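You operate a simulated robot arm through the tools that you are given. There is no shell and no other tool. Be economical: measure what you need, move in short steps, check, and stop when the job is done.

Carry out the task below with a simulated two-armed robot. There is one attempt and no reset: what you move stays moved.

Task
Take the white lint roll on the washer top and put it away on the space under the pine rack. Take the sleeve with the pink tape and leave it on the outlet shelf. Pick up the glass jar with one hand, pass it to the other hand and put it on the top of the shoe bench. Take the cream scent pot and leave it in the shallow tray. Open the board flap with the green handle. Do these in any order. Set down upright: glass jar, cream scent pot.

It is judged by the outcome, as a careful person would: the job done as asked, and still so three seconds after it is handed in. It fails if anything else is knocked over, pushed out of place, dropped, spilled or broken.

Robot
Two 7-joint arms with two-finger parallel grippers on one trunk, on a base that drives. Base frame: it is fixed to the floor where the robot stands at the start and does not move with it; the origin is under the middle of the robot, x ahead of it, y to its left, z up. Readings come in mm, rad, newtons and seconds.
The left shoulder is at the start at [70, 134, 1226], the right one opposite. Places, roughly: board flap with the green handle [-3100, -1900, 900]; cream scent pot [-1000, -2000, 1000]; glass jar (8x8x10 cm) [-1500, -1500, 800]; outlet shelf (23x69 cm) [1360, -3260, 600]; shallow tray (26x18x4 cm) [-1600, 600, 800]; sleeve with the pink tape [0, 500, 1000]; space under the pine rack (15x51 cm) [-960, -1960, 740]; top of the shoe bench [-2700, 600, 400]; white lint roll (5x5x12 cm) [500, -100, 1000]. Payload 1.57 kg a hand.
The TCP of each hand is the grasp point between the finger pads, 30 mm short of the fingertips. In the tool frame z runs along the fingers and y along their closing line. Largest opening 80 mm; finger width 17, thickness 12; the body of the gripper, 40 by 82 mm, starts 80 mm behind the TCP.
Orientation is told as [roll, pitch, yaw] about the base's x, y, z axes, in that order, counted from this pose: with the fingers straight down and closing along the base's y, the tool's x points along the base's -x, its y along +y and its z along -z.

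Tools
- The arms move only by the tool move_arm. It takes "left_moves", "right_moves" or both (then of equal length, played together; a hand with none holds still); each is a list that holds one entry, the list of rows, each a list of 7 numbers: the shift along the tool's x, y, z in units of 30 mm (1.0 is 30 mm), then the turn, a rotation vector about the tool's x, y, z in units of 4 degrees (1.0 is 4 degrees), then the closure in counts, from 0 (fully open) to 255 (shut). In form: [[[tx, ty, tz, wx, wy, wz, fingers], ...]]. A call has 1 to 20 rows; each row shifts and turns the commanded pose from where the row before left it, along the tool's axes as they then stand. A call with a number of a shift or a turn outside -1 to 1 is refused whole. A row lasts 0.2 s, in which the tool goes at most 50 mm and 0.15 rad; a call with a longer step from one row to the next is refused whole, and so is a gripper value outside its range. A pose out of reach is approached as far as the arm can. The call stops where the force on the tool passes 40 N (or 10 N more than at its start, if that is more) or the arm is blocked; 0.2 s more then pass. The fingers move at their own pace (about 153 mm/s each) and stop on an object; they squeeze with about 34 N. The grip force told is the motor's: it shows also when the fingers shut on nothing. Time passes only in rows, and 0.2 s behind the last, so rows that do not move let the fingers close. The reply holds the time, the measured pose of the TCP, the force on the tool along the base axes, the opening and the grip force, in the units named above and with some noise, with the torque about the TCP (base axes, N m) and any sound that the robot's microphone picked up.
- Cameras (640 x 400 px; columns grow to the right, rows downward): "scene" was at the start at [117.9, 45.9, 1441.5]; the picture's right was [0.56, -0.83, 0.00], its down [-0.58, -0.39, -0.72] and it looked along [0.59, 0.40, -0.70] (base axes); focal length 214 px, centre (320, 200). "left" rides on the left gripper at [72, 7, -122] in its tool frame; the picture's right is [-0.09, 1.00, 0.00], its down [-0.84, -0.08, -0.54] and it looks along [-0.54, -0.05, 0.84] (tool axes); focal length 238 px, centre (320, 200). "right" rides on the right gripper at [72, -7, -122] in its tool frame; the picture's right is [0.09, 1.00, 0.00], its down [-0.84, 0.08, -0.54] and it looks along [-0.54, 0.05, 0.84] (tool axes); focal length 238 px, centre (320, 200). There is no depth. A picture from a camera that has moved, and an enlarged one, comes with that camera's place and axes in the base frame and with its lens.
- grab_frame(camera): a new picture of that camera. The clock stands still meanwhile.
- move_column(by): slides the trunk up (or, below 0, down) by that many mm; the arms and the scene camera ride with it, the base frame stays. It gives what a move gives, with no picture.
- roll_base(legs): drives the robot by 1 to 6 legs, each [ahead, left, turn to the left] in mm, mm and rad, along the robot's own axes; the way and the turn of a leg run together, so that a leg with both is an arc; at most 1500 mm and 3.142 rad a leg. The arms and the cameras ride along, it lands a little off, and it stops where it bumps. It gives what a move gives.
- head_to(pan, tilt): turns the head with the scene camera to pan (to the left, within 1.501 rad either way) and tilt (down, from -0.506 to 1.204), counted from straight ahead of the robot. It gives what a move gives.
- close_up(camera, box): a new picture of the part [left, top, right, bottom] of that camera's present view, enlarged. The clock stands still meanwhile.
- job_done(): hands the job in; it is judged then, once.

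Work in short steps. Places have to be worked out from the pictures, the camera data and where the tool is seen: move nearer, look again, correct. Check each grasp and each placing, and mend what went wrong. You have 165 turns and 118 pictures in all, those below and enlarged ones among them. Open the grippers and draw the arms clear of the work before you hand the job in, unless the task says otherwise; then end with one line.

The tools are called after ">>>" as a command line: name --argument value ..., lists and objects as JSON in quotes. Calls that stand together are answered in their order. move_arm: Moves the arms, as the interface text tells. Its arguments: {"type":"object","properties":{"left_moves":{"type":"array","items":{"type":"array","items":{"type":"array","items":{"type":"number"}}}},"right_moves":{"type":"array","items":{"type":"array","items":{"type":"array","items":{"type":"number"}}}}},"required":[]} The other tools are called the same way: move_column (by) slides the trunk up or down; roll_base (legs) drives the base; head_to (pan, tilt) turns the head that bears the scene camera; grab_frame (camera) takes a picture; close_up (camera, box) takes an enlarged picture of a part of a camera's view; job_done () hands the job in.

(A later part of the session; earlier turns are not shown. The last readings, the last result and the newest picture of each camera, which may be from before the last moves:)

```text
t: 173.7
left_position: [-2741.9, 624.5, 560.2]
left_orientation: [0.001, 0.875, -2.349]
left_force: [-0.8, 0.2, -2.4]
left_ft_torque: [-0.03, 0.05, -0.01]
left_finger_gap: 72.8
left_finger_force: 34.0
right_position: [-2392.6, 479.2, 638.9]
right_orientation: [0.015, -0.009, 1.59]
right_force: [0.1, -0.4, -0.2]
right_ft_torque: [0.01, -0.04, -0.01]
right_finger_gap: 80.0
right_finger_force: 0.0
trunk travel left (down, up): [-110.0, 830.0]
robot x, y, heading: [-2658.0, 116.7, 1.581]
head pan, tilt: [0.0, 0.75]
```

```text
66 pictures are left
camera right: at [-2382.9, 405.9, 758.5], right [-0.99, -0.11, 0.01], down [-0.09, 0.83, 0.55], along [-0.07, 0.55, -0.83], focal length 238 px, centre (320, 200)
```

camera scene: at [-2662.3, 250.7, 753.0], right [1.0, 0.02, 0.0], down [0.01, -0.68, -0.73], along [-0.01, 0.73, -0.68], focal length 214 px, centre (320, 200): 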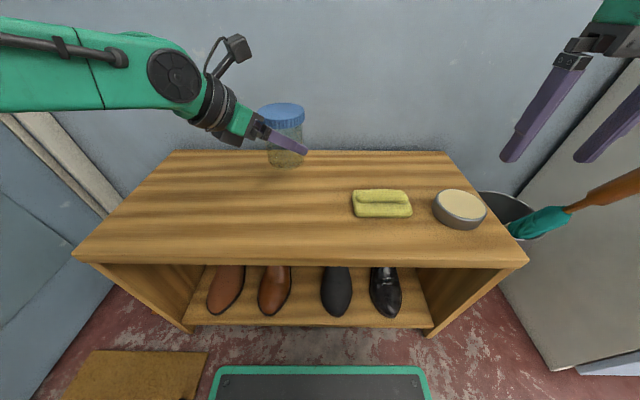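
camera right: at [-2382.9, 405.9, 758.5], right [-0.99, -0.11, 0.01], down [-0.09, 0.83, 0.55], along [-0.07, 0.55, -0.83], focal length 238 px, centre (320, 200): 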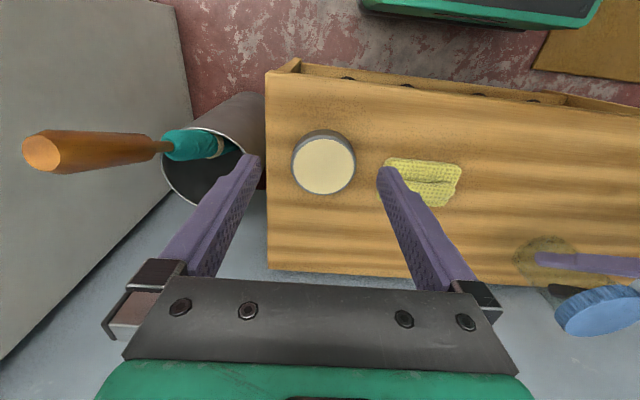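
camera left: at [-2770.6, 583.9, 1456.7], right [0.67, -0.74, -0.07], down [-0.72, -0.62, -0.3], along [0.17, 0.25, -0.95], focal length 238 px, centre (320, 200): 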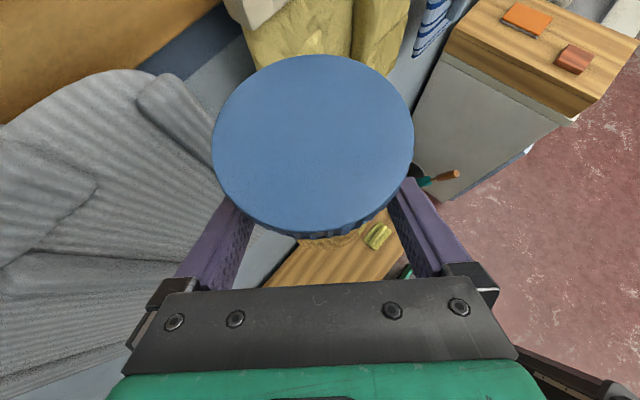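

The bench top works out to z≈440 and the jar bottom is at about 516. I lower 55 mm with the trunk, then creep down with the arm.

>>> move_column --by -55

>>> move_arm --left_moves '[[[-0.128, 0, 0.107, 0, 0, 0, 255], [-0.128, 0, 0.107, 0, 0, 0, 255], [-0.128, 0, 0.107, 0, 0, 0, 255], [-0.128, 0, 0.107, 0, 0, 0, 255]]]'

>>> close_up --camera "scene" --box '[200, 70, 400, 220]'

```text
t: 174.6
left_position: [-2741.3, 624.0, 506.9]
left_orientation: [0.002, 0.876, -2.349]
left_force: [-0.6, -0.1, -2.9]
left_ft_torque: [0.0, 0.01, 0.01]
left_finger_gap: 73.0
left_finger_force: 33.7
right_position: [-2393.0, 479.1, 582.6]
right_orientation: [0.013, -0.009, 1.59]
right_force: [-0.5, -0.5, 0.2]
right_ft_torque: [0.02, 0.03, 0.02]
right_finger_gap: 79.8
right_finger_force: 0.0
trunk travel left (down, up): [-55.0, 885.0]
robot x, y, heading: [-2660.1, 123.6, 1.582]
head pan, tilt: [0.0, 0.75]
```

```text
t: 175.6
left_position: [-2742.2, 623.9, 487.9]
left_orientation: [-0.001, 0.879, -2.355]
left_force: [0.5, -0.1, 18.7]
left_ft_torque: [-0.17, -0.1, 0.11]
left_finger_gap: 72.9
left_finger_force: 33.8
right_position: [-2391.9, 478.3, 585.1]
right_orientation: [0.011, -0.012, 1.59]
right_force: [-1.1, -0.5, -0.1]
right_ft_torque: [0.0, -0.03, -0.03]
right_finger_gap: 80.0
right_finger_force: 0.1
trunk travel left (down, up): [-55.0, 885.0]
robot x, y, heading: [-2660.7, 115.2, 1.587]
head pan, tilt: [0.0, 0.75]
```

```text
2.67 times, centred on (300, 145) of scene
camera zoom: at [-2662.0, 248.9, 698.5], right [1.0, 0.02, 0.0], down [0.01, -0.68, -0.73], along [-0.01, 0.73, -0.68], focal length 572 px, centre (373, 347)
```

zoom: 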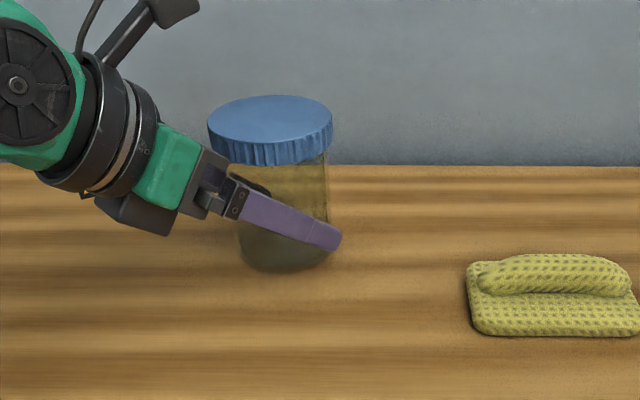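

The jar is firmly on the bench and upright. I ease the pressure slightly, open, and retract along the fingers.

>>> move_arm --left_moves '[[[0.03, 0, -0.025, 0, 0, 0, 255], [0, 0, 0, 0, 0, 0, 100], [0, 0, 0, 0, 0, 0, 0], [0, 0, 0, 0, 0, 0, 0], [0, 0, -0.4, 0, 0, 0, 0], [0, 0, -0.6, 0, 0, 0, 0], [0, 0, -0.8, 0, 0, 0, 0], [0, 0, -0.8, 0, 0, 0, 0], [0, 0, -0.8, 0, 0, 0, 0], [0, 0, -0.8, 0, 0, 0, 0], [0, 0, -0.8, 0, 0, 0, 0]]]'

>>> move_column --by 400

>>> grab_frame --camera "scene"

```text
t: 178.0
left_position: [-2822.3, 540.3, 582.8]
left_orientation: [0.003, 0.874, -2.349]
left_force: [0.8, -0.1, -0.4]
left_ft_torque: [-0.01, 0.02, -0.02]
left_finger_gap: 80.1
left_finger_force: 0.0
right_position: [-2392.6, 477.7, 583.6]
right_orientation: [0.013, -0.009, 1.591]
right_force: [-0.1, 0.5, -0.2]
right_ft_torque: [-0.03, -0.03, -0.02]
right_finger_gap: 80.1
right_finger_force: 0.1
trunk travel left (down, up): [-55.0, 885.0]
robot x, y, heading: [-2660.3, 118.8, 1.59]
head pan, tilt: [0.0, 0.75]
```

```text
t: 181.9
left_position: [-2823.7, 541.3, 984.2]
left_orientation: [0.002, 0.874, -2.348]
left_force: [-0.3, 0.2, 0.2]
left_ft_torque: [0.0, 0.02, 0.0]
left_finger_gap: 79.8
left_finger_force: 0.0
right_position: [-2392.1, 478.8, 983.8]
right_orientation: [0.012, -0.009, 1.589]
right_force: [-0.1, -0.1, -0.6]
right_ft_torque: [-0.02, -0.02, -0.02]
right_finger_gap: 79.7
right_finger_force: 0.1
trunk travel left (down, up): [-455.0, 485.0]
robot x, y, heading: [-2657.4, 117.9, 1.587]
head pan, tilt: [0.0, 0.75]
```

```text
64 pictures are left
camera scene: at [-2662.3, 250.6, 1098.0], right [1.0, 0.02, 0.0], down [0.01, -0.68, -0.73], along [-0.01, 0.73, -0.68], focal length 214 px, centre (320, 200)
```

scene: 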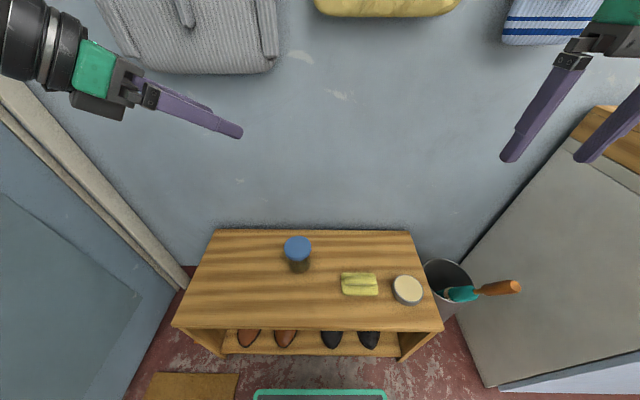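

The jar stands on the bench. Next is the flap: I back off, raise the trunk and drive to face the sink counter.

>>> roll_base --legs '[[-600, 0, 0], [0, -450, 0], [0, 0, 1.55], [0, 1350, 0]]'

>>> move_column --by 345

>>> move_arm --left_moves '[[[0, 0, 0, 0, -1, 0, 0], [0, 0, 0, 0, -1, 0, 0], [0, 0, 0, 0, -1, 0, 0], [0, 0, 0, 0, -1, 0, 0], [0, 0, 0, 0, -1, 0, 0], [0, 0, 0, 0, -1, 0, 0], [0, 0, 0, 0, -1, 0, 0], [0, 0, 0, 0, -1, 0, 0], [0, 0, 0, 0, -1, 0, 0], [0, 0, 0, 0, -1, 0, 0], [0, 0, 0, 0, -1, 0, 0], [0, 0, 0, 0, -1, 0, 0], [0, 0, 0, 0, -0.5, 0, 0]]]'

>>> head_to --pan 0.0 --tilt 0.6

>>> grab_frame --camera "scene"

```text
t: 197.6
left_position: [-2603.5, -1973.6, 983.4]
left_orientation: [0.002, 0.874, -0.775]
left_force: [-0.7, 0.3, 0.1]
left_ft_torque: [0.02, 0.0, 0.0]
left_finger_gap: 80.0
left_finger_force: 0.0
right_position: [-2543.7, -1541.9, 983.1]
right_orientation: [0.012, -0.008, -3.115]
right_force: [1.0, 0.1, -0.2]
right_ft_torque: [0.0, -0.03, 0.02]
right_finger_gap: 80.1
right_finger_force: 0.1
trunk travel left (down, up): [-455.0, 485.0]
robot x, y, heading: [-2181.6, -1802.8, -3.118]
head pan, tilt: [0.0, 0.75]
```

```text
t: 201.0
left_position: [-2603.9, -1972.2, 1328.3]
left_orientation: [0.002, 0.874, -0.773]
left_force: [-0.2, -0.5, -0.1]
left_ft_torque: [-0.01, 0.01, 0.02]
left_finger_gap: 79.7
left_finger_force: 0.0
right_position: [-2544.1, -1542.4, 1329.0]
right_orientation: [0.012, -0.009, -3.116]
right_force: [-0.3, 0.0, -0.3]
right_ft_torque: [-0.01, 0.0, -0.02]
right_finger_gap: 80.1
right_finger_force: 0.1
trunk travel left (down, up): [-800.0, 140.0]
robot x, y, heading: [-2182.9, -1803.4, -3.119]
head pan, tilt: [0.0, 0.75]
```

```text
t: 203.8
left_position: [-2600.1, -2024.8, 1315.1]
left_orientation: [0.002, 0.001, -0.777]
left_force: [0.4, 0.0, 0.1]
left_ft_torque: [-0.03, -0.01, 0.02]
left_finger_gap: 80.0
left_finger_force: 0.0
left hand out of reach, approached as far as the arm can: row 8, 9, 10, 11, 12, 13
right_position: [-2544.3, -1542.1, 1329.6]
right_orientation: [0.013, -0.01, -3.116]
right_force: [-0.6, -0.3, -0.1]
right_ft_torque: [0.02, -0.01, -0.01]
right_finger_gap: 80.1
right_finger_force: 0.0
trunk travel left (down, up): [-800.0, 140.0]
robot x, y, heading: [-2181.2, -1807.3, -3.118]
head pan, tilt: [0.0, 0.75]
```

```text
t: 204.5
left_position: [-2598.1, -2024.9, 1317.1]
left_orientation: [0.001, 0.003, -0.776]
left_force: [0.2, 0.4, -0.2]
left_ft_torque: [0.03, 0.01, 0.02]
left_finger_gap: 80.2
left_finger_force: 0.0
right_position: [-2544.1, -1542.1, 1328.0]
right_orientation: [0.013, -0.009, -3.116]
right_force: [0.4, 0.2, 0.8]
right_ft_torque: [0.02, 0.0, 0.03]
right_finger_gap: 80.0
right_finger_force: 0.0
trunk travel left (down, up): [-800.0, 140.0]
robot x, y, heading: [-2181.5, -1806.3, -3.117]
head pan, tilt: [0.0, 0.6]
```

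```text
63 pictures are left
camera scene: at [-2320.7, -1810.1, 1455.8], right [-0.02, 1.0, 0.0], down [0.57, 0.01, -0.82], along [-0.82, -0.02, -0.57], focal length 214 px, centre (320, 200)
```

scene: 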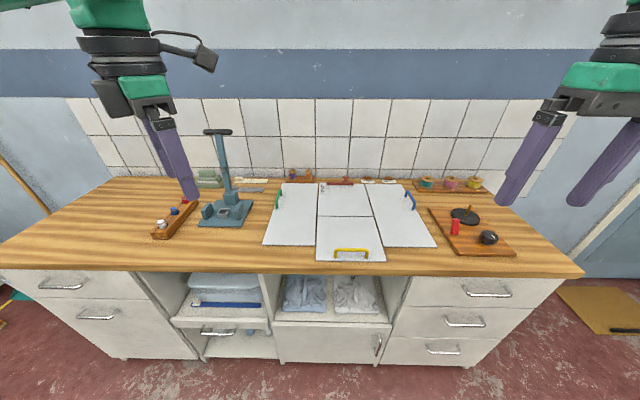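

A folding board lies on the counter with green, yellow and blue handled flaps. I zoom in.

>>> close_up --camera "scene" --box '[240, 160, 450, 280]'

```text
3.05 times, centred on (345, 220) of scene
camera zoom: at [-2320.7, -1810.1, 1455.8], right [-0.02, 1.0, 0.0], down [0.57, 0.01, -0.82], along [-0.82, -0.02, -0.57], focal length 654 px, centre (244, 139)
```

zoom: 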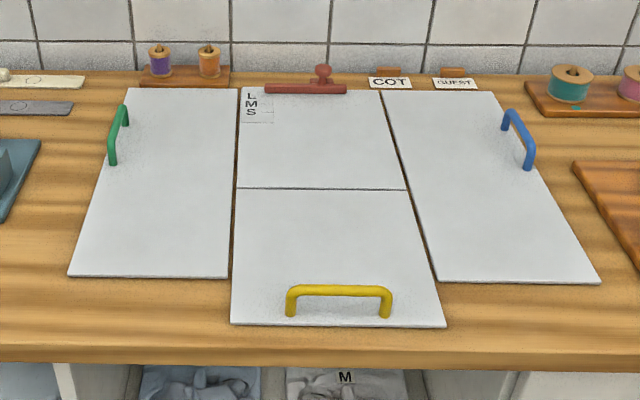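

The green handle sits near (-3068,-2010) on the outer edge of a flap about 190×400 mm, hinged near y≈-1842. I tuck the left hand back, then drive so the right hand can take the handle.

>>> move_arm --left_moves '[[[-0.71, 0.7, 0, 0, 0, 0, 0], [-0.71, 0.7, 0, 0, 0, 0, 0], [-0.71, 0.7, 0, 0, 0, 0, 0], [-0.71, 0.7, 0, 0, 0, 0, 0], [-0.71, 0.7, 0, 0, 0, 0, 0]]]'

>>> roll_base --legs '[[0, 280, -0.02], [265, 0, 0]]'

>>> head_to --pan 0.0 --tilt 0.75

>>> grab_frame --camera "scene"

>>> grab_frame --camera "right"

```text
t: 205.7
left_position: [-2448.0, -2023.2, 1317.8]
left_orientation: [0.0, 0.004, -0.774]
left_force: [0.3, 0.3, 0.8]
left_ft_torque: [-0.02, -0.01, 0.01]
left_finger_gap: 80.0
left_finger_force: 0.0
right_position: [-2541.9, -1542.2, 1329.8]
right_orientation: [0.013, -0.01, -3.116]
right_force: [-0.2, 0.9, -0.2]
right_ft_torque: [0.0, 0.04, 0.01]
right_finger_gap: 80.1
right_finger_force: 0.1
trunk travel left (down, up): [-800.0, 140.0]
robot x, y, heading: [-2185.0, -1805.5, -3.125]
head pan, tilt: [0.0, 0.6]
```

```text
t: 209.2
left_position: [-2715.2, -2300.2, 1318.1]
left_orientation: [0.001, 0.003, -0.792]
left_force: [0.3, 0.0, -0.4]
left_ft_torque: [-0.02, 0.01, 0.0]
left_finger_gap: 80.0
left_finger_force: 0.1
right_position: [-2799.3, -1816.1, 1330.3]
right_orientation: [0.012, -0.015, -3.132]
right_force: [0.1, 1.0, 0.3]
right_ft_torque: [0.02, 0.0, 0.02]
right_finger_gap: 80.1
right_finger_force: 0.0
trunk travel left (down, up): [-800.0, 140.0]
robot x, y, heading: [-2446.1, -2089.8, -3.139]
head pan, tilt: [0.0, 0.6]
```

```text
t: 209.8
left_position: [-2715.7, -2298.5, 1316.3]
left_orientation: [0.0, 0.001, -0.791]
left_force: [-0.1, 0.7, 0.5]
left_ft_torque: [0.0, -0.04, -0.05]
left_finger_gap: 80.2
left_finger_force: 0.0
right_position: [-2801.0, -1816.1, 1328.3]
right_orientation: [0.013, -0.01, -3.133]
right_force: [0.4, -0.6, -0.5]
right_ft_torque: [0.01, -0.01, -0.04]
right_finger_gap: 79.9
right_finger_force: 0.1
trunk travel left (down, up): [-800.0, 140.0]
robot x, y, heading: [-2444.2, -2087.7, -3.136]
head pan, tilt: [0.0, 0.75]
```

```text
61 pictures are left
camera scene: at [-2576.6, -2088.2, 1443.1], right [0.0, 1.0, 0.0], down [0.68, 0.0, -0.73], along [-0.73, 0.0, -0.68], focal length 214 px, centre (320, 200)
```

scene: 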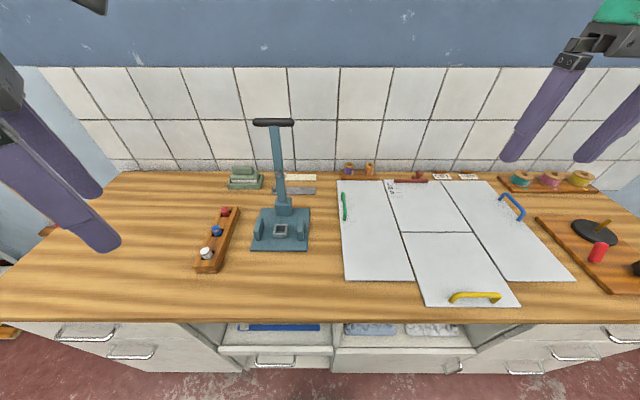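

```text
60 pictures are left
camera right: at [-2727.6, -1807.9, 1448.7], right [0.1, -0.99, 0.01], down [-0.83, -0.08, 0.55], along [-0.55, -0.07, -0.83], focal length 238 px, centre (320, 200)
```

right: 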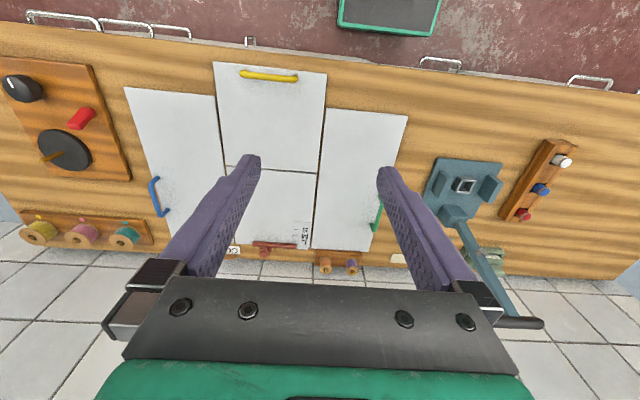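

The handle bar is at about (-3097,-2006,940) and the hinge line at y≈-1836. I creep the base forward 35 mm, tilt the right hand 36° forward and bring it above the handle.

>>> roll_base --legs '[[35, 0, 0]]'

>>> move_arm --right_moves '[[[0, 0, 0, 0, -1, 0, 0], [0, 0, 0, 0, -1, 0, 0], [0, 0, 0, 0, -1, 0, 0], [0, 0, 0, 0, -1, 0, 0], [0, 0, 0, 0, -1, 0, 0], [0, 0, 0, 0, -1, 0, 0], [0, 0, 0, 0, -1, 0, 0], [0, 0, 0, 0, -1, 0, 0], [0, 0, 0, 0, -1, 0, 0]]]'

>>> move_arm --right_moves '[[[-0.044, 0.452, 0.968, 0, 0, 0, 0], [-0.044, 0.452, 0.968, 0, 0, 0, 0], [-0.044, 0.452, 0.968, 0, 0, 0, 0], [-0.044, 0.452, 0.968, 0, 0, 0, 0], [-0.044, 0.452, 0.968, 0, 0, 0, 0], [-0.044, 0.452, 0.968, 0, 0, 0, 0], [-0.044, 0.452, 0.968, 0, 0, 0, 0], [-0.044, 0.452, 0.968, 0, 0, 0, 0], [-0.044, 0.452, 0.968, 0, 0, 0, 0], [-0.044, 0.452, 0.968, 0, 0, 0, 0], [-0.044, 0.452, 0.968, 0, 0, 0, 0], [-0.044, 0.452, 0.968, 0, 0, 0, 0], [-0.044, 0.452, 0.968, 0, 0, 0, 0]]]'

>>> grab_frame --camera "right"

```text
t: 210.7
left_position: [-2741.2, -2298.8, 1319.2]
left_orientation: [-0.005, 0.006, -0.791]
left_force: [1.5, 0.2, -0.5]
left_ft_torque: [-0.03, 0.04, 0.03]
left_finger_gap: 79.8
left_finger_force: 0.0
right_position: [-2828.0, -1816.6, 1331.2]
right_orientation: [0.013, -0.018, -3.134]
right_force: [0.5, 0.0, -0.1]
right_ft_torque: [0.01, 0.07, -0.01]
right_finger_gap: 79.6
right_finger_force: 0.2
trunk travel left (down, up): [-800.0, 140.0]
robot x, y, heading: [-2476.8, -2088.2, -3.142]
head pan, tilt: [0.0, 0.75]
```

```text
t: 212.7
left_position: [-2749.0, -2299.4, 1317.9]
left_orientation: [0.001, 0.002, -0.792]
left_force: [0.5, 0.3, 0.2]
left_ft_torque: [0.0, -0.02, 0.0]
left_finger_gap: 79.9
left_finger_force: 0.1
right_position: [-2833.8, -1817.2, 1329.4]
right_orientation: [0.015, -0.64, 3.139]
right_force: [-0.4, 0.3, 0.8]
right_ft_torque: [-0.02, -0.02, 0.0]
right_finger_gap: 80.2
right_finger_force: 0.1
trunk travel left (down, up): [-800.0, 140.0]
robot x, y, heading: [-2475.8, -2086.3, -3.135]
head pan, tilt: [0.0, 0.75]
```

```text
t: 215.5
left_position: [-2751.5, -2301.1, 1316.4]
left_orientation: [0.001, 0.001, -0.791]
left_force: [0.0, 1.0, 0.1]
left_ft_torque: [0.02, 0.0, 0.01]
left_finger_gap: 79.9
left_finger_force: 0.0
right_position: [-3075.3, -1998.4, 1038.6]
right_orientation: [0.014, -0.637, -3.143]
right_force: [-0.4, 0.8, -0.1]
right_ft_torque: [-0.01, 0.03, -0.04]
right_finger_gap: 80.1
right_finger_force: 0.0
trunk travel left (down, up): [-800.0, 140.0]
robot x, y, heading: [-2477.3, -2084.5, -3.136]
head pan, tilt: [0.0, 0.75]
```

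```text
59 pictures are left
camera right: at [-2943.3, -1991.6, 1093.2], right [0.08, -1.0, -0.04], down [-0.35, -0.07, 0.93], along [-0.93, -0.06, -0.35], focal length 238 px, centre (320, 200)
```

right: 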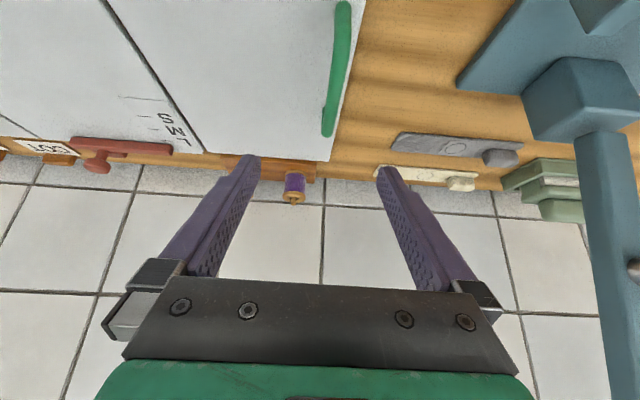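

The bar runs x≈-3146..-3030 at y≈-2007. I descend onto its middle, leaving tip clearance, and close.

>>> move_arm --right_moves '[[[0.36, 0.075, 0.667, 0, 0, 0, 0], [0.36, 0.075, 0.667, 0, 0, 0, 0], [0.36, 0.075, 0.667, 0, 0, 0, 0], [0.36, 0.075, 0.667, 0, 0, 0, 0]]]'

>>> grab_frame --camera "right"

>>> close_up --camera "scene" --box '[270, 130, 430, 250]'

```text
t: 216.5
left_position: [-2751.8, -2298.8, 1316.8]
left_orientation: [0.001, 0.003, -0.79]
left_force: [0.7, 0.1, 0.5]
left_ft_torque: [0.03, -0.03, 0.04]
left_finger_gap: 79.9
left_finger_force: 0.1
right_position: [-3085.1, -2008.0, 947.7]
right_orientation: [0.017, -0.636, 3.142]
right_force: [0.0, 0.0, 0.1]
right_ft_torque: [-0.03, 0.01, 0.03]
right_finger_gap: 80.0
right_finger_force: 0.0
trunk travel left (down, up): [-800.0, 140.0]
robot x, y, heading: [-2476.6, -2087.5, -3.139]
head pan, tilt: [0.0, 0.75]
```

```text
58 pictures are left
camera right: at [-2954.8, -2000.8, 1003.1], right [0.08, -1.0, -0.04], down [-0.35, -0.07, 0.93], along [-0.93, -0.06, -0.35], focal length 238 px, centre (320, 200)
```

right: 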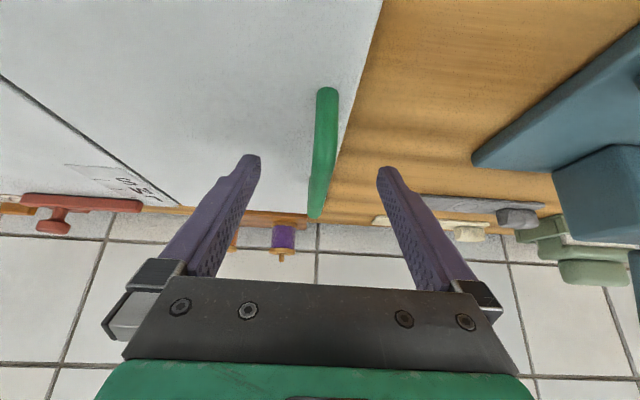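

```text
3.33 times, centred on (350, 190) of scene
camera zoom: at [-2611.8, -2088.4, 1443.0], right [0.0, 1.0, 0.0], down [0.68, 0.0, -0.73], along [-0.73, 0.0, -0.68], focal length 715 px, centre (220, 233)
```

zoom: 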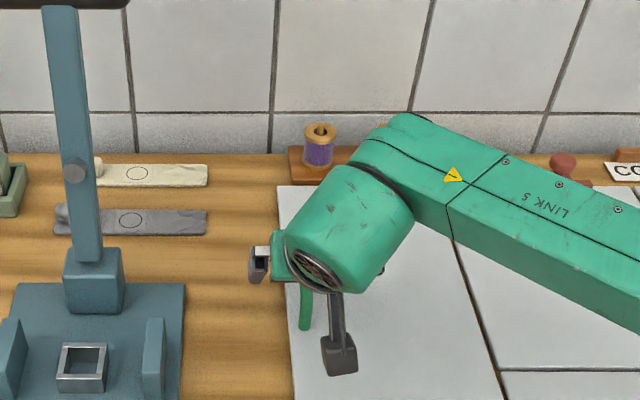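

The bar lies between the pads at about the TCP height, so I close.

>>> move_arm --right_moves '[[[0, 0, 0, 0, 0, 0, 255], [0, 0, 0, 0, 0, 0, 255], [0, 0, 0, 0, 0, 0, 255]]]'

>>> grab_frame --camera "right"

```text
t: 217.3
left_position: [-2750.4, -2299.3, 1317.3]
left_orientation: [-0.001, 0.001, -0.791]
left_force: [0.0, 0.3, 0.7]
left_ft_torque: [0.01, 0.0, 0.0]
left_finger_gap: 79.9
left_finger_force: 0.0
right_position: [-3085.1, -2008.1, 948.6]
right_orientation: [0.016, -0.637, 3.14]
right_force: [0.4, 0.6, -1.8]
right_ft_torque: [-0.02, 0.2, -0.25]
right_finger_gap: 11.4
right_finger_force: 29.4
trunk travel left (down, up): [-800.0, 140.0]
robot x, y, heading: [-2478.5, -2088.4, -3.135]
head pan, tilt: [0.0, 0.75]
```

```text
56 pictures are left
camera right: at [-2954.4, -2000.5, 1003.5], right [0.08, -1.0, -0.04], down [-0.35, -0.07, 0.93], along [-0.93, -0.06, -0.35], focal length 238 px, centre (320, 200)
```

right: 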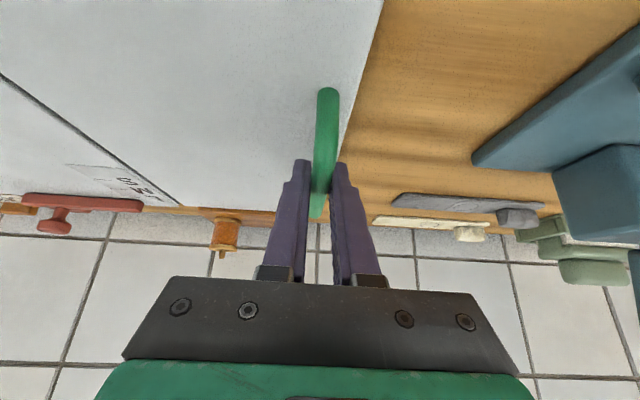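

The bar is gripped (11.4 mm). I lift along an arc about the hinge (radius about 176 mm), starting with the first 25° to test forces.

>>> move_arm --right_moves '[[[-0.294, -0.133, -0.397, 0, 0, 0, 255], [-0.284, -0.18, -0.383, 0, 0, 0, 255], [-0.274, -0.22, -0.37, 0, 0, 0, 255], [-0.262, -0.257, -0.354, 0, 0, 0, 255], [-0.248, -0.297, -0.335, 0, 0, 0, 255]]]'

>>> grab_frame --camera "right"

```text
t: 218.5
left_position: [-2750.9, -2302.9, 1317.0]
left_orientation: [0.001, 0.003, -0.791]
left_force: [-0.6, 0.9, 0.8]
left_ft_torque: [0.04, -0.04, 0.04]
left_finger_gap: 79.9
left_finger_force: 0.0
right_position: [-3084.5, -1978.2, 1018.5]
right_orientation: [0.015, -0.642, -3.14]
right_force: [-5.6, -8.0, 5.2]
right_ft_torque: [-0.11, 0.56, -0.3]
right_finger_gap: 11.6
right_finger_force: 28.7
trunk travel left (down, up): [-800.0, 140.0]
robot x, y, heading: [-2479.3, -2091.0, -3.136]
head pan, tilt: [0.0, 0.75]
```

```text
55 pictures are left
camera right: at [-2954.0, -1970.2, 1071.2], right [0.08, -1.0, -0.04], down [-0.35, -0.07, 0.94], along [-0.93, -0.06, -0.35], focal length 238 px, centre (320, 200)
```

right: 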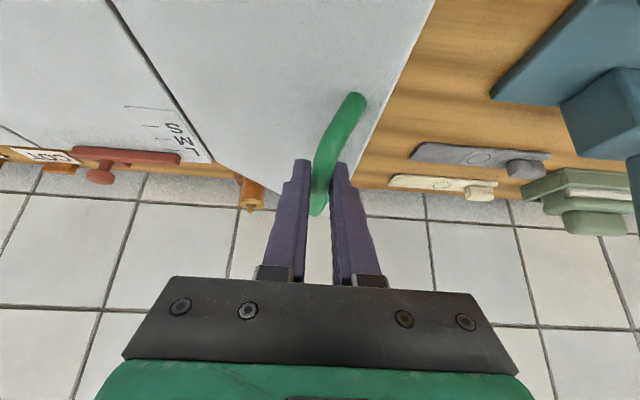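

The flap is lifting; the forces suggest a slightly larger radius with the hinge near y=-1826, z=912. I continue along the corrected arc to about 75°.

>>> move_arm --right_moves '[[[-0.298, -0.288, -0.402, 0, 0, 0, 255], [-0.298, -0.288, -0.402, 0, 0, 0, 255], [-0.207, -0.413, -0.28, 0, 0, 0, 255], [-0.207, -0.413, -0.28, 0, 0, 0, 255], [-0.161, -0.467, -0.217, 0, 0, 0, 255], [-0.161, -0.467, -0.217, 0, 0, 0, 255]]]'

>>> grab_frame --camera "right"

```text
t: 219.9
left_position: [-2751.4, -2295.4, 1317.8]
left_orientation: [-0.001, 0.001, -0.792]
left_force: [0.8, 0.1, -0.9]
left_ft_torque: [-0.04, 0.0, 0.03]
left_finger_gap: 80.0
left_finger_force: 0.1
right_position: [-3084.5, -1899.5, 1078.9]
right_orientation: [0.019, -0.633, 3.139]
right_force: [7.2, 5.1, -15.2]
right_ft_torque: [0.03, -0.35, -0.19]
right_finger_gap: 11.3
right_finger_force: 28.7
trunk travel left (down, up): [-800.0, 140.0]
robot x, y, heading: [-2479.3, -2088.7, -3.138]
head pan, tilt: [0.0, 0.75]
```

```text
54 pictures are left
camera right: at [-2954.5, -1892.8, 1134.1], right [0.08, -1.0, -0.04], down [-0.35, -0.07, 0.93], along [-0.93, -0.06, -0.36], focal length 238 px, centre (320, 200)
```

right: 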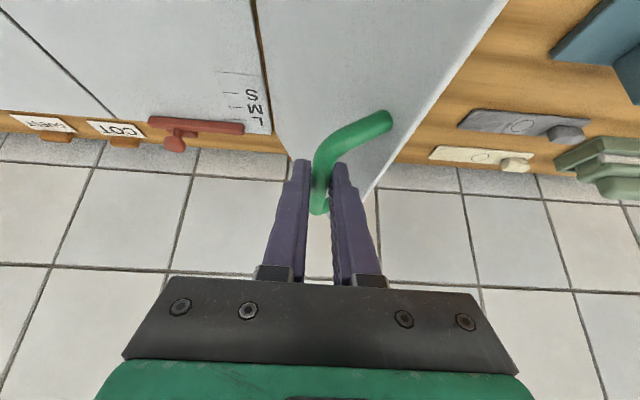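

The flap is at about 55° open. I continue the arc to just past vertical.

>>> move_arm --right_moves '[[[-0.083, -0.52, -0.113, 0, 0, 0, 255], [-0.083, -0.52, -0.113, 0, 0, 0, 255], [-0.04, -0.533, -0.054, 0, 0, 0, 255], [-0.04, -0.533, -0.054, 0, 0, 0, 255], [0.014, -0.54, 0.019, 0, 0, 0, 255], [0.014, -0.54, 0.019, 0, 0, 0, 255]]]'

>>> grab_frame --camera "right"

>>> grab_frame --camera "scene"

```text
t: 221.3
left_position: [-2750.4, -2298.3, 1318.0]
left_orientation: [0.0, 0.002, -0.79]
left_force: [-0.7, 0.5, -0.1]
left_ft_torque: [0.06, -0.02, 0.02]
left_finger_gap: 80.1
left_finger_force: 0.0
right_position: [-3087.4, -1809.1, 1092.3]
right_orientation: [0.018, -0.638, 3.14]
right_force: [10.2, -2.6, -13.2]
right_ft_torque: [-0.07, -0.16, -0.23]
right_finger_gap: 11.8
right_finger_force: 29.1
trunk travel left (down, up): [-800.0, 140.0]
robot x, y, heading: [-2477.4, -2088.4, -3.138]
head pan, tilt: [0.0, 0.75]
```

```text
53 pictures are left
camera right: at [-2955.5, -1800.4, 1146.2], right [0.08, -1.0, -0.04], down [-0.35, -0.07, 0.93], along [-0.93, -0.06, -0.35], focal length 238 px, centre (320, 200)
```

right: 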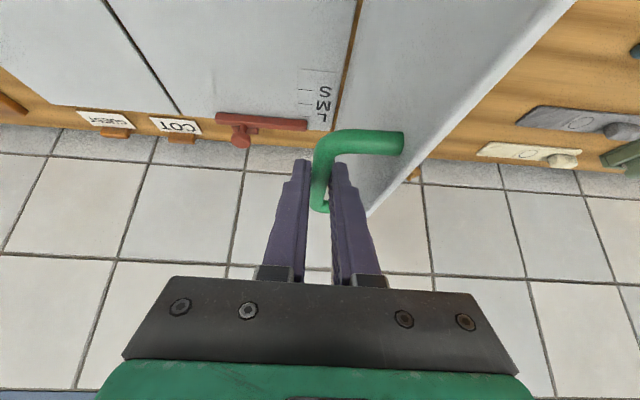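

```text
52 pictures are left
camera scene: at [-2610.5, -2087.3, 1443.1], right [0.0, 1.0, 0.0], down [0.68, 0.0, -0.73], along [-0.73, 0.0, -0.68], focal length 214 px, centre (320, 200)
```

scene: 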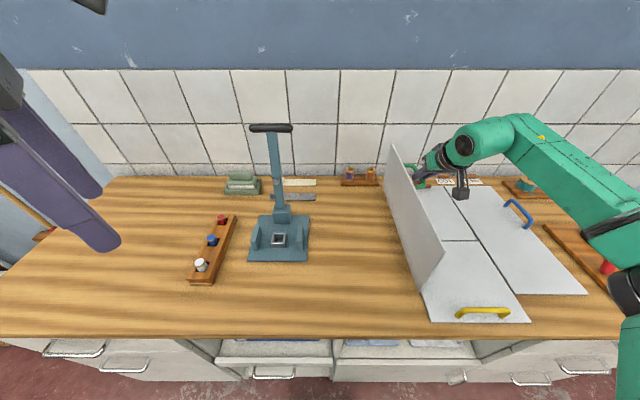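

The flap is about vertical. I push on to about 105° to find its stop or rest point, watching forces.

>>> move_arm --right_moves '[[[0.064, -0.41, 0.086, 0, 0, 0, 255], [0.064, -0.41, 0.086, 0, 0, 0, 255], [0.064, -0.41, 0.086, 0, 0, 0, 255], [0.121, -0.5, 0.163, 0, 0, 0, 255], [0.121, -0.5, 0.163, 0, 0, 0, 255]]]'

>>> grab_frame --camera "scene"

```text
t: 222.5
left_position: [-2748.5, -2305.2, 1318.1]
left_orientation: [0.004, 0.007, -0.79]
left_force: [0.7, 0.8, 0.9]
left_ft_torque: [0.04, 0.02, 0.02]
left_finger_gap: 80.0
left_finger_force: 0.0
right_position: [-3086.3, -1750.7, 1073.4]
right_orientation: [0.01, -0.64, -3.136]
right_force: [7.1, -13.5, -5.9]
right_ft_torque: [-0.23, 0.2, -0.14]
right_finger_gap: 11.6
right_finger_force: 28.7
trunk travel left (down, up): [-800.0, 140.0]
robot x, y, heading: [-2477.7, -2087.1, -3.133]
head pan, tilt: [0.0, 0.75]
```

```text
51 pictures are left
camera scene: at [-2609.4, -2095.9, 1443.2], right [-0.01, 1.0, 0.01], down [0.68, 0.01, -0.73], along [-0.73, 0.0, -0.68], focal length 214 px, centre (320, 200)
```

scene: 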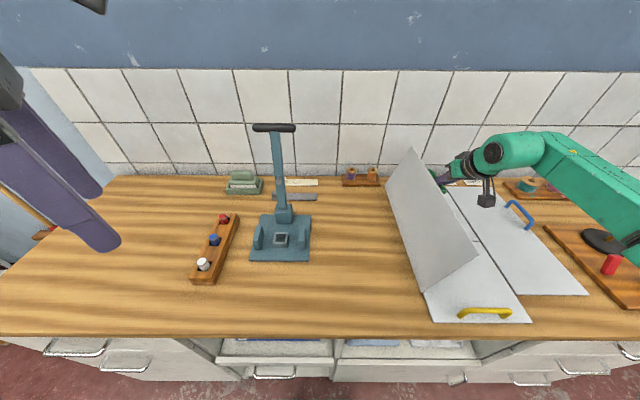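

It is still moving, with mild resistance. I push about 12° more to see whether there is a stop.

>>> move_arm --right_moves '[[[0.113, -0.4, 0.153, 0, 0, 0, 255], [0.113, -0.4, 0.153, 0, 0, 0, 255], [0.113, -0.4, 0.153, 0, 0, 0, 255]]]'

>>> grab_frame --camera "right"

```text
t: 223.3
left_position: [-2748.9, -2310.1, 1316.7]
left_orientation: [0.005, 0.011, -0.791]
left_force: [-0.5, -0.1, -0.2]
left_ft_torque: [0.01, 0.02, 0.03]
left_finger_gap: 80.1
left_finger_force: 0.1
right_position: [-3085.8, -1750.4, 1074.2]
right_orientation: [0.006, -0.646, -3.138]
right_force: [2.3, -31.3, 3.8]
right_ft_torque: [-0.46, 0.86, 0.07]
right_finger_gap: 11.6
right_finger_force: 28.8
right hand out of reach, approached as far as the arm can: row 1, 2, 3
trunk travel left (down, up): [-800.0, 140.0]
robot x, y, heading: [-2478.0, -2088.8, -3.133]
head pan, tilt: [0.0, 0.75]
```

```text
50 pictures are left
camera right: at [-2955.3, -1743.0, 1126.4], right [0.08, -1.0, -0.05], down [-0.34, -0.07, 0.94], along [-0.94, -0.06, -0.35], focal length 238 px, centre (320, 200)
```

right: 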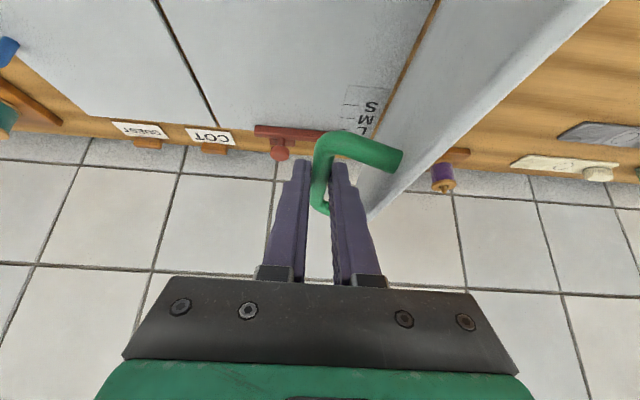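

The flap hit its stop at about 103°, past vertical, so it should rest there. I ease off, open the fingers partway and withdraw upward.

>>> move_arm --right_moves '[[[0, 0.2, 0, 0, 0, 0, 255], [0, 0.2, 0, 0, 0, 0, 255], [0, 0, 0, 0, 0, 0, 170], [0, 0, 0, 0, 0, 0, 150], [0, 0, 0, 0, 0, 0, 150]]]'

>>> grab_frame --camera "right"

```text
t: 224.5
left_position: [-2750.0, -2299.0, 1317.7]
left_orientation: [0.0, 0.001, -0.789]
left_force: [0.0, -0.2, 0.0]
left_ft_torque: [-0.01, -0.02, 0.02]
left_finger_gap: 80.0
left_finger_force: 0.1
right_position: [-3087.0, -1748.2, 1067.8]
right_orientation: [0.015, -0.638, 3.141]
right_force: [0.5, 1.0, -0.3]
right_ft_torque: [0.03, 0.0, 0.0]
right_finger_gap: 32.8
right_finger_force: 0.0
trunk travel left (down, up): [-800.0, 140.0]
robot x, y, heading: [-2484.2, -2088.2, -3.139]
head pan, tilt: [0.0, 0.75]
```

```text
49 pictures are left
camera right: at [-2956.0, -1741.4, 1121.7], right [0.08, -1.0, -0.04], down [-0.35, -0.07, 0.93], along [-0.93, -0.06, -0.35], focal length 238 px, centre (320, 200)
```

right: 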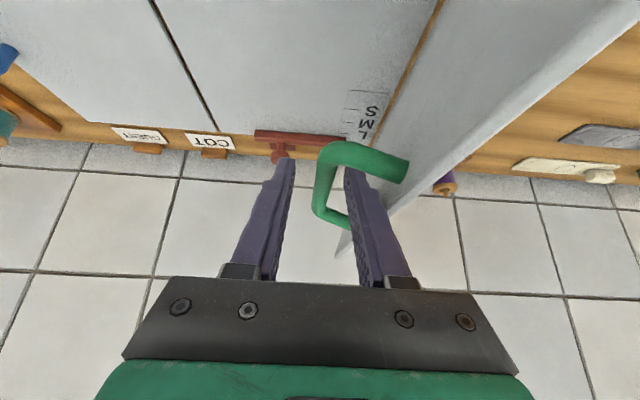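

The flap holds by itself. I withdraw along the tool axis and then up, and check the result.

>>> move_arm --right_moves '[[[0, 0, -0.8, 0, 0, 0, 150], [0, 0, -1, 0, 0, 0, 150], [0, 0, -1, 0, 0, 0, 150], [0, 0, -1, 0, 0, 0, 100], [0, 0, -1, 0, 0, 0, 0], [0, 0, -1, 0, 0, 0, 0], [0, 0, -1, 0, 0, 0, 0], [0, 0, -1, 0, 0, 0, 0], [0, 0, -1, 0, 0, 0, 0]]]'

>>> grab_frame --camera "scene"

```text
t: 226.5
left_position: [-2749.1, -2300.1, 1317.9]
left_orientation: [-0.001, 0.003, -0.792]
left_force: [0.2, 0.1, -0.2]
left_ft_torque: [-0.02, 0.03, -0.05]
left_finger_gap: 79.9
left_finger_force: 0.1
right_position: [-2928.1, -1746.1, 1278.0]
right_orientation: [0.017, -0.638, 3.141]
right_force: [0.3, -0.3, 0.8]
right_ft_torque: [-0.04, -0.01, 0.0]
right_finger_gap: 80.1
right_finger_force: 0.1
trunk travel left (down, up): [-800.0, 140.0]
robot x, y, heading: [-2475.3, -2086.4, -3.142]
head pan, tilt: [0.0, 0.75]
```

```text
48 pictures are left
camera scene: at [-2610.4, -2088.4, 1443.1], right [0.0, 1.0, 0.0], down [0.68, 0.0, -0.73], along [-0.73, 0.0, -0.68], focal length 214 px, centre (320, 200)
```

scene: 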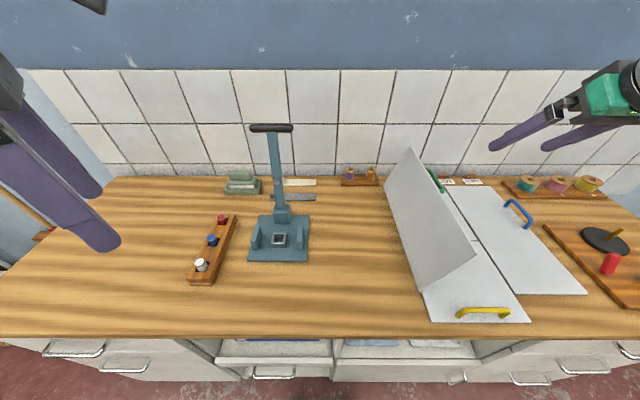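

The flap is open and stable. I back off and straighten both hands to neutral for the next picks.

>>> roll_base --legs '[[-400, 0, 0]]'

>>> move_arm --right_moves '[[[0, 0, 0, 0, 1, 0, 0], [0, 0, 0, 0, 1, 0, 0], [0, 0, 0, 0, 1, 0, 0], [0, 0, 0, 0, 1, 0, 0], [0, 0, 0, 0, 1, 0, 0], [0, 0, 0, 0, 1, 0, 0], [0, 0, 0, 0, 1, 0, 0], [0, 0, 0, 0, 1, 0, 0], [0, 0, 0, 0, 1, 0, 0], [0, 0, 0, 0, 0.14, 0, 0], [0, 0, 0, 0, 0, 0, 0], [0, 0, 0, 0, 0, 0, 0], [0, 0, 0, 0, 0, 0, 0], [0, 0, 0, 0, 0, 0, 0], [0, 0, 0, 0, 0, 0, 0], [0, 0, 0, 0, 0, 0, 0], [0, 0, 0, 0, 0, 0, 0], [0, 0, 0, 0, 0, 0, 0], [0, 0, 0, 0, 0, 0, 0], [0, 0, 0, 0, 0, 0, 0]]]' --left_moves '[[[0, 0, 0, 0, 0, 1, 0], [0, 0, 0, 0, 0, 1, 0], [0, 0, 0, 0, 0, 1, 0], [0, 0, 0, 0, 0, 1, 0], [0, 0, 0, 0, 0, 1, 0], [0, 0, 0, 0, 0, 1, 0], [0, 0, 0, 0, 0, 1, 0], [0, 0, 0, 0, 0, 1, 0], [0, 0, 0, 0, 0, 1, 0], [0, 0, 0, 0, 0, 1, 0], [0, 0, 0, 0, 0, 1, 0], [0, 0, 0, 0, 0, 1, 0], [0, 0, 0, 0, 0, 1, 0], [0, 0, 0, 0, 0, 1, 0], [0, 0, 0, 0, 0, 1, 0], [0, 0, 0, 0, 0, 1, 0], [0, 0, 0, 0, 0, 1, 0], [0, 0, 0, 0, 0, 1, 0], [0, 0, 0, 0, 0, 1, 0], [0, 0, 0, 0, 0, 1, 0]]]'

>>> move_arm --left_moves '[[[0, 0, 0, 0, 0, 1, 0], [0, 0, 0, 0, 0, 1, 0], [0, 0, 0, 0, 0, 1, 0], [0, 0, 0, 0, 0, 1, 0], [0, 0, 0, 0, 0, 1, 0], [0, 0, 0, 0, 0, 1, 0], [0, 0, 0, 0, 0, 1, 0], [0, 0, 0, 0, 0, 1, 0], [0, 0, 0, 0, 0, 1, 0], [0, 0, 0, 0, 0, 1, 0], [0, 0, 0, 0, 0, 1, 0], [0, 0, 0, 0, 0, 1, 0], [0, 0, 0, 0, 0, 1, 0], [0, 0, 0, 0, 0, 0.7, 0]]]'

>>> roll_base --legs '[[0, -1450, 0], [0, 0, 3.14], [1450, 0, 0]]'

>>> head_to --pan 1.2 --tilt 0.55

>>> grab_frame --camera "scene"

```text
t: 229.0
left_position: [-2365.2, -2295.9, 1317.3]
left_orientation: [-0.001, 0.001, -0.797]
left_force: [0.1, 0.6, -0.4]
left_ft_torque: [-0.02, -0.03, 0.02]
left_finger_gap: 80.0
left_finger_force: 0.2
right_position: [-2539.9, -1742.4, 1278.2]
right_orientation: [0.016, -0.638, 3.136]
right_force: [-0.1, 0.3, -0.8]
right_ft_torque: [-0.02, 0.02, -0.02]
right_finger_gap: 80.0
right_finger_force: 0.0
trunk travel left (down, up): [-800.0, 140.0]
robot x, y, heading: [-2088.0, -2083.1, 3.138]
head pan, tilt: [0.0, 0.75]
```

```text
t: 233.2
left_position: [-2363.5, -2298.3, 1317.1]
left_orientation: [-0.003, 0.001, -2.194]
left_force: [-1.1, -0.1, 1.3]
left_ft_torque: [-0.01, 0.05, 0.0]
left_finger_gap: 80.0
left_finger_force: 0.0
right_position: [-2523.8, -1765.1, 1265.1]
right_orientation: [0.012, -0.001, 3.14]
right_force: [0.0, -1.0, -0.3]
right_ft_torque: [-0.04, 0.01, -0.01]
right_finger_gap: 79.7
right_finger_force: 0.0
right hand out of reach, approached as far as the arm can: row 7, 8, 9
trunk travel left (down, up): [-800.0, 140.0]
robot x, y, heading: [-2086.0, -2086.0, 3.134]
head pan, tilt: [0.0, 0.75]
```

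```text
t: 236.2
left_position: [-2362.0, -2297.2, 1317.0]
left_orientation: [-0.003, -0.001, 3.131]
left_force: [-0.3, 0.9, -0.2]
left_ft_torque: [0.02, -0.01, 0.02]
left_finger_gap: 80.2
left_finger_force: 0.0
right_position: [-2524.9, -1766.3, 1265.3]
right_orientation: [0.012, -0.003, 3.14]
right_force: [-0.3, 0.3, -1.0]
right_ft_torque: [0.0, 0.0, -0.01]
right_finger_gap: 80.1
right_finger_force: 0.0
trunk travel left (down, up): [-800.0, 140.0]
robot x, y, heading: [-2093.9, -2085.1, 3.142]
head pan, tilt: [0.0, 0.75]
```

```text
t: 257.7
left_position: [-347.4, -405.5, 1317.9]
left_orientation: [-0.003, -0.002, -0.011]
left_force: [0.5, -0.1, 0.3]
left_ft_torque: [-0.02, -0.03, 0.02]
left_finger_gap: 80.0
left_finger_force: 0.0
right_position: [-185.4, -940.3, 1265.5]
right_orientation: [0.012, -0.005, -0.003]
right_force: [-0.5, 1.1, -0.7]
right_ft_torque: [-0.01, 0.0, 0.01]
right_finger_gap: 79.7
right_finger_force: 0.0
trunk travel left (down, up): [-800.0, 140.0]
robot x, y, heading: [-622.2, -618.4, -0.003]
head pan, tilt: [0.0, 0.75]
```

```text
t: 259.1
left_position: [-347.7, -407.5, 1317.8]
left_orientation: [-0.002, -0.001, -0.011]
left_force: [0.3, -0.1, 0.3]
left_ft_torque: [0.01, 0.02, -0.03]
left_finger_gap: 80.0
left_finger_force: 0.0
right_position: [-185.8, -938.2, 1264.9]
right_orientation: [0.011, -0.003, -0.004]
right_force: [-0.4, 0.0, 0.0]
right_ft_torque: [0.0, 0.01, -0.01]
right_finger_gap: 79.9
right_finger_force: 0.1
trunk travel left (down, up): [-800.0, 140.0]
robot x, y, heading: [-620.9, -614.0, -0.006]
head pan, tilt: [1.201, 0.55]
```

```text
47 pictures are left
camera scene: at [-537.9, -533.5, 1460.4], right [0.93, -0.37, 0.0], down [-0.19, -0.49, -0.85], along [0.31, 0.79, -0.52], focal length 214 px, centre (320, 200)
```

scene: 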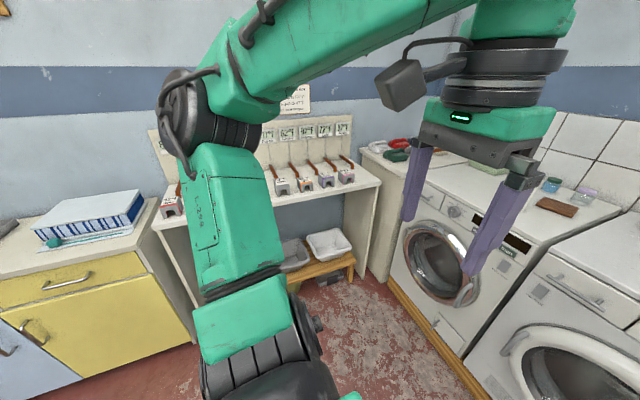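

My arm blocks the view, so I turn to face the sleeve shelf directly.

>>> roll_base --legs '[[250, 300, 0], [0, 0, 1.57]]'

>>> head_to --pan 0.0 --tilt 0.55

>>> grab_frame --camera "scene"

```text
t: 265.4
left_position: [-572.9, -45.0, 1316.5]
left_orientation: [-0.002, -0.001, 1.554]
left_force: [0.9, -0.3, -0.3]
left_ft_torque: [0.01, 0.0, 0.03]
left_finger_gap: 79.9
left_finger_force: 0.1
right_position: [-39.8, 112.4, 1265.0]
right_orientation: [0.013, -0.001, 1.561]
right_force: [0.7, 0.3, 0.5]
right_ft_torque: [0.0, -0.02, 0.02]
right_finger_gap: 79.9
right_finger_force: 0.1
trunk travel left (down, up): [-800.0, 140.0]
robot x, y, heading: [-363.0, -321.9, 1.554]
head pan, tilt: [1.201, 0.55]
```

```text
t: 266.8
left_position: [-572.1, -44.8, 1316.3]
left_orientation: [-0.003, -0.002, 1.553]
left_force: [-1.3, -0.1, -0.1]
left_ft_torque: [-0.01, 0.02, 0.04]
left_finger_gap: 80.1
left_finger_force: 0.0
right_position: [-39.9, 111.7, 1265.1]
right_orientation: [0.013, -0.002, 1.561]
right_force: [0.0, 0.0, -1.2]
right_ft_torque: [-0.03, 0.02, 0.0]
right_finger_gap: 80.2
right_finger_force: 0.0
trunk travel left (down, up): [-800.0, 140.0]
robot x, y, heading: [-365.1, -321.6, 1.557]
head pan, tilt: [0.0, 0.55]
```

```text
46 pictures are left
camera scene: at [-363.5, -181.0, 1460.4], right [1.0, -0.01, 0.0], down [-0.01, -0.52, -0.85], along [0.01, 0.85, -0.52], focal length 214 px, centre (320, 200)
```

scene: 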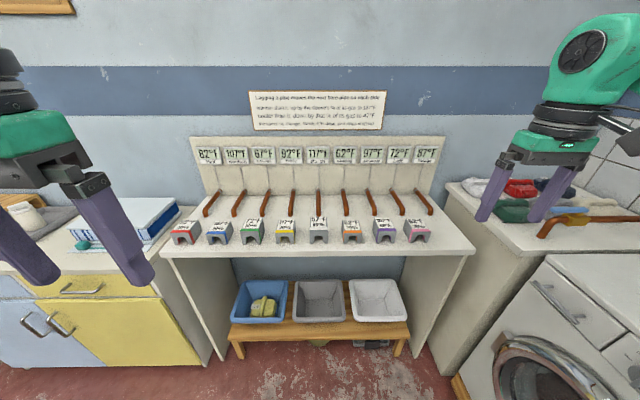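

Eight sleeves stand in front of the pipes. I zoom in to tell pink from red.

>>> close_up --camera "scene" --box '[155, 180, 315, 260]'

>>> close_up --camera "scene" --box '[300, 180, 460, 260]'

```text
4.00 times, centred on (235, 220) of scene
camera zoom: at [-363.5, -181.0, 1460.4], right [1.0, -0.01, 0.0], down [-0.01, -0.52, -0.85], along [0.01, 0.85, -0.52], focal length 858 px, centre (660, 120)
```

zoom: 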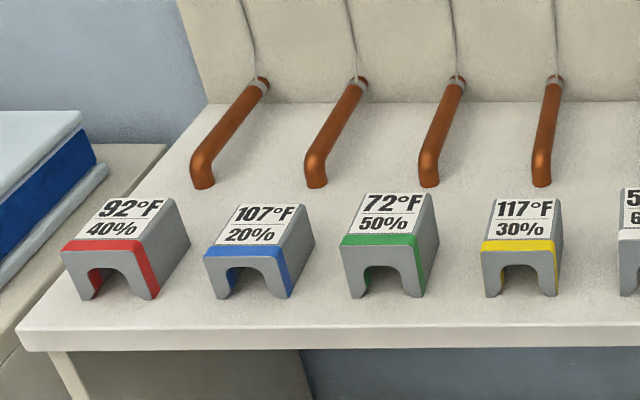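

```text
4.00 times, centred on (380, 220) of scene
camera zoom: at [-363.5, -181.0, 1460.4], right [1.0, -0.01, 0.0], down [-0.01, -0.52, -0.85], along [0.01, 0.85, -0.52], focal length 858 px, centre (80, 120)
```

zoom: 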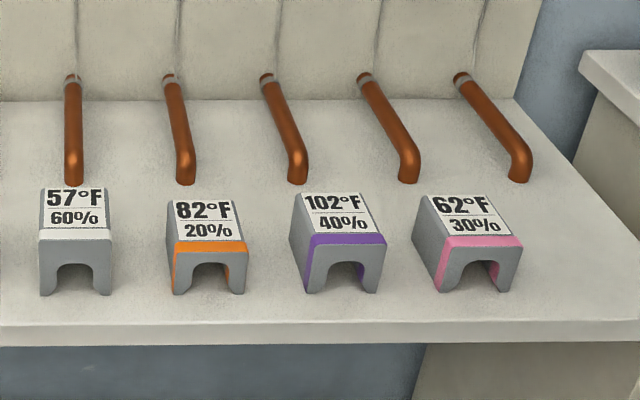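

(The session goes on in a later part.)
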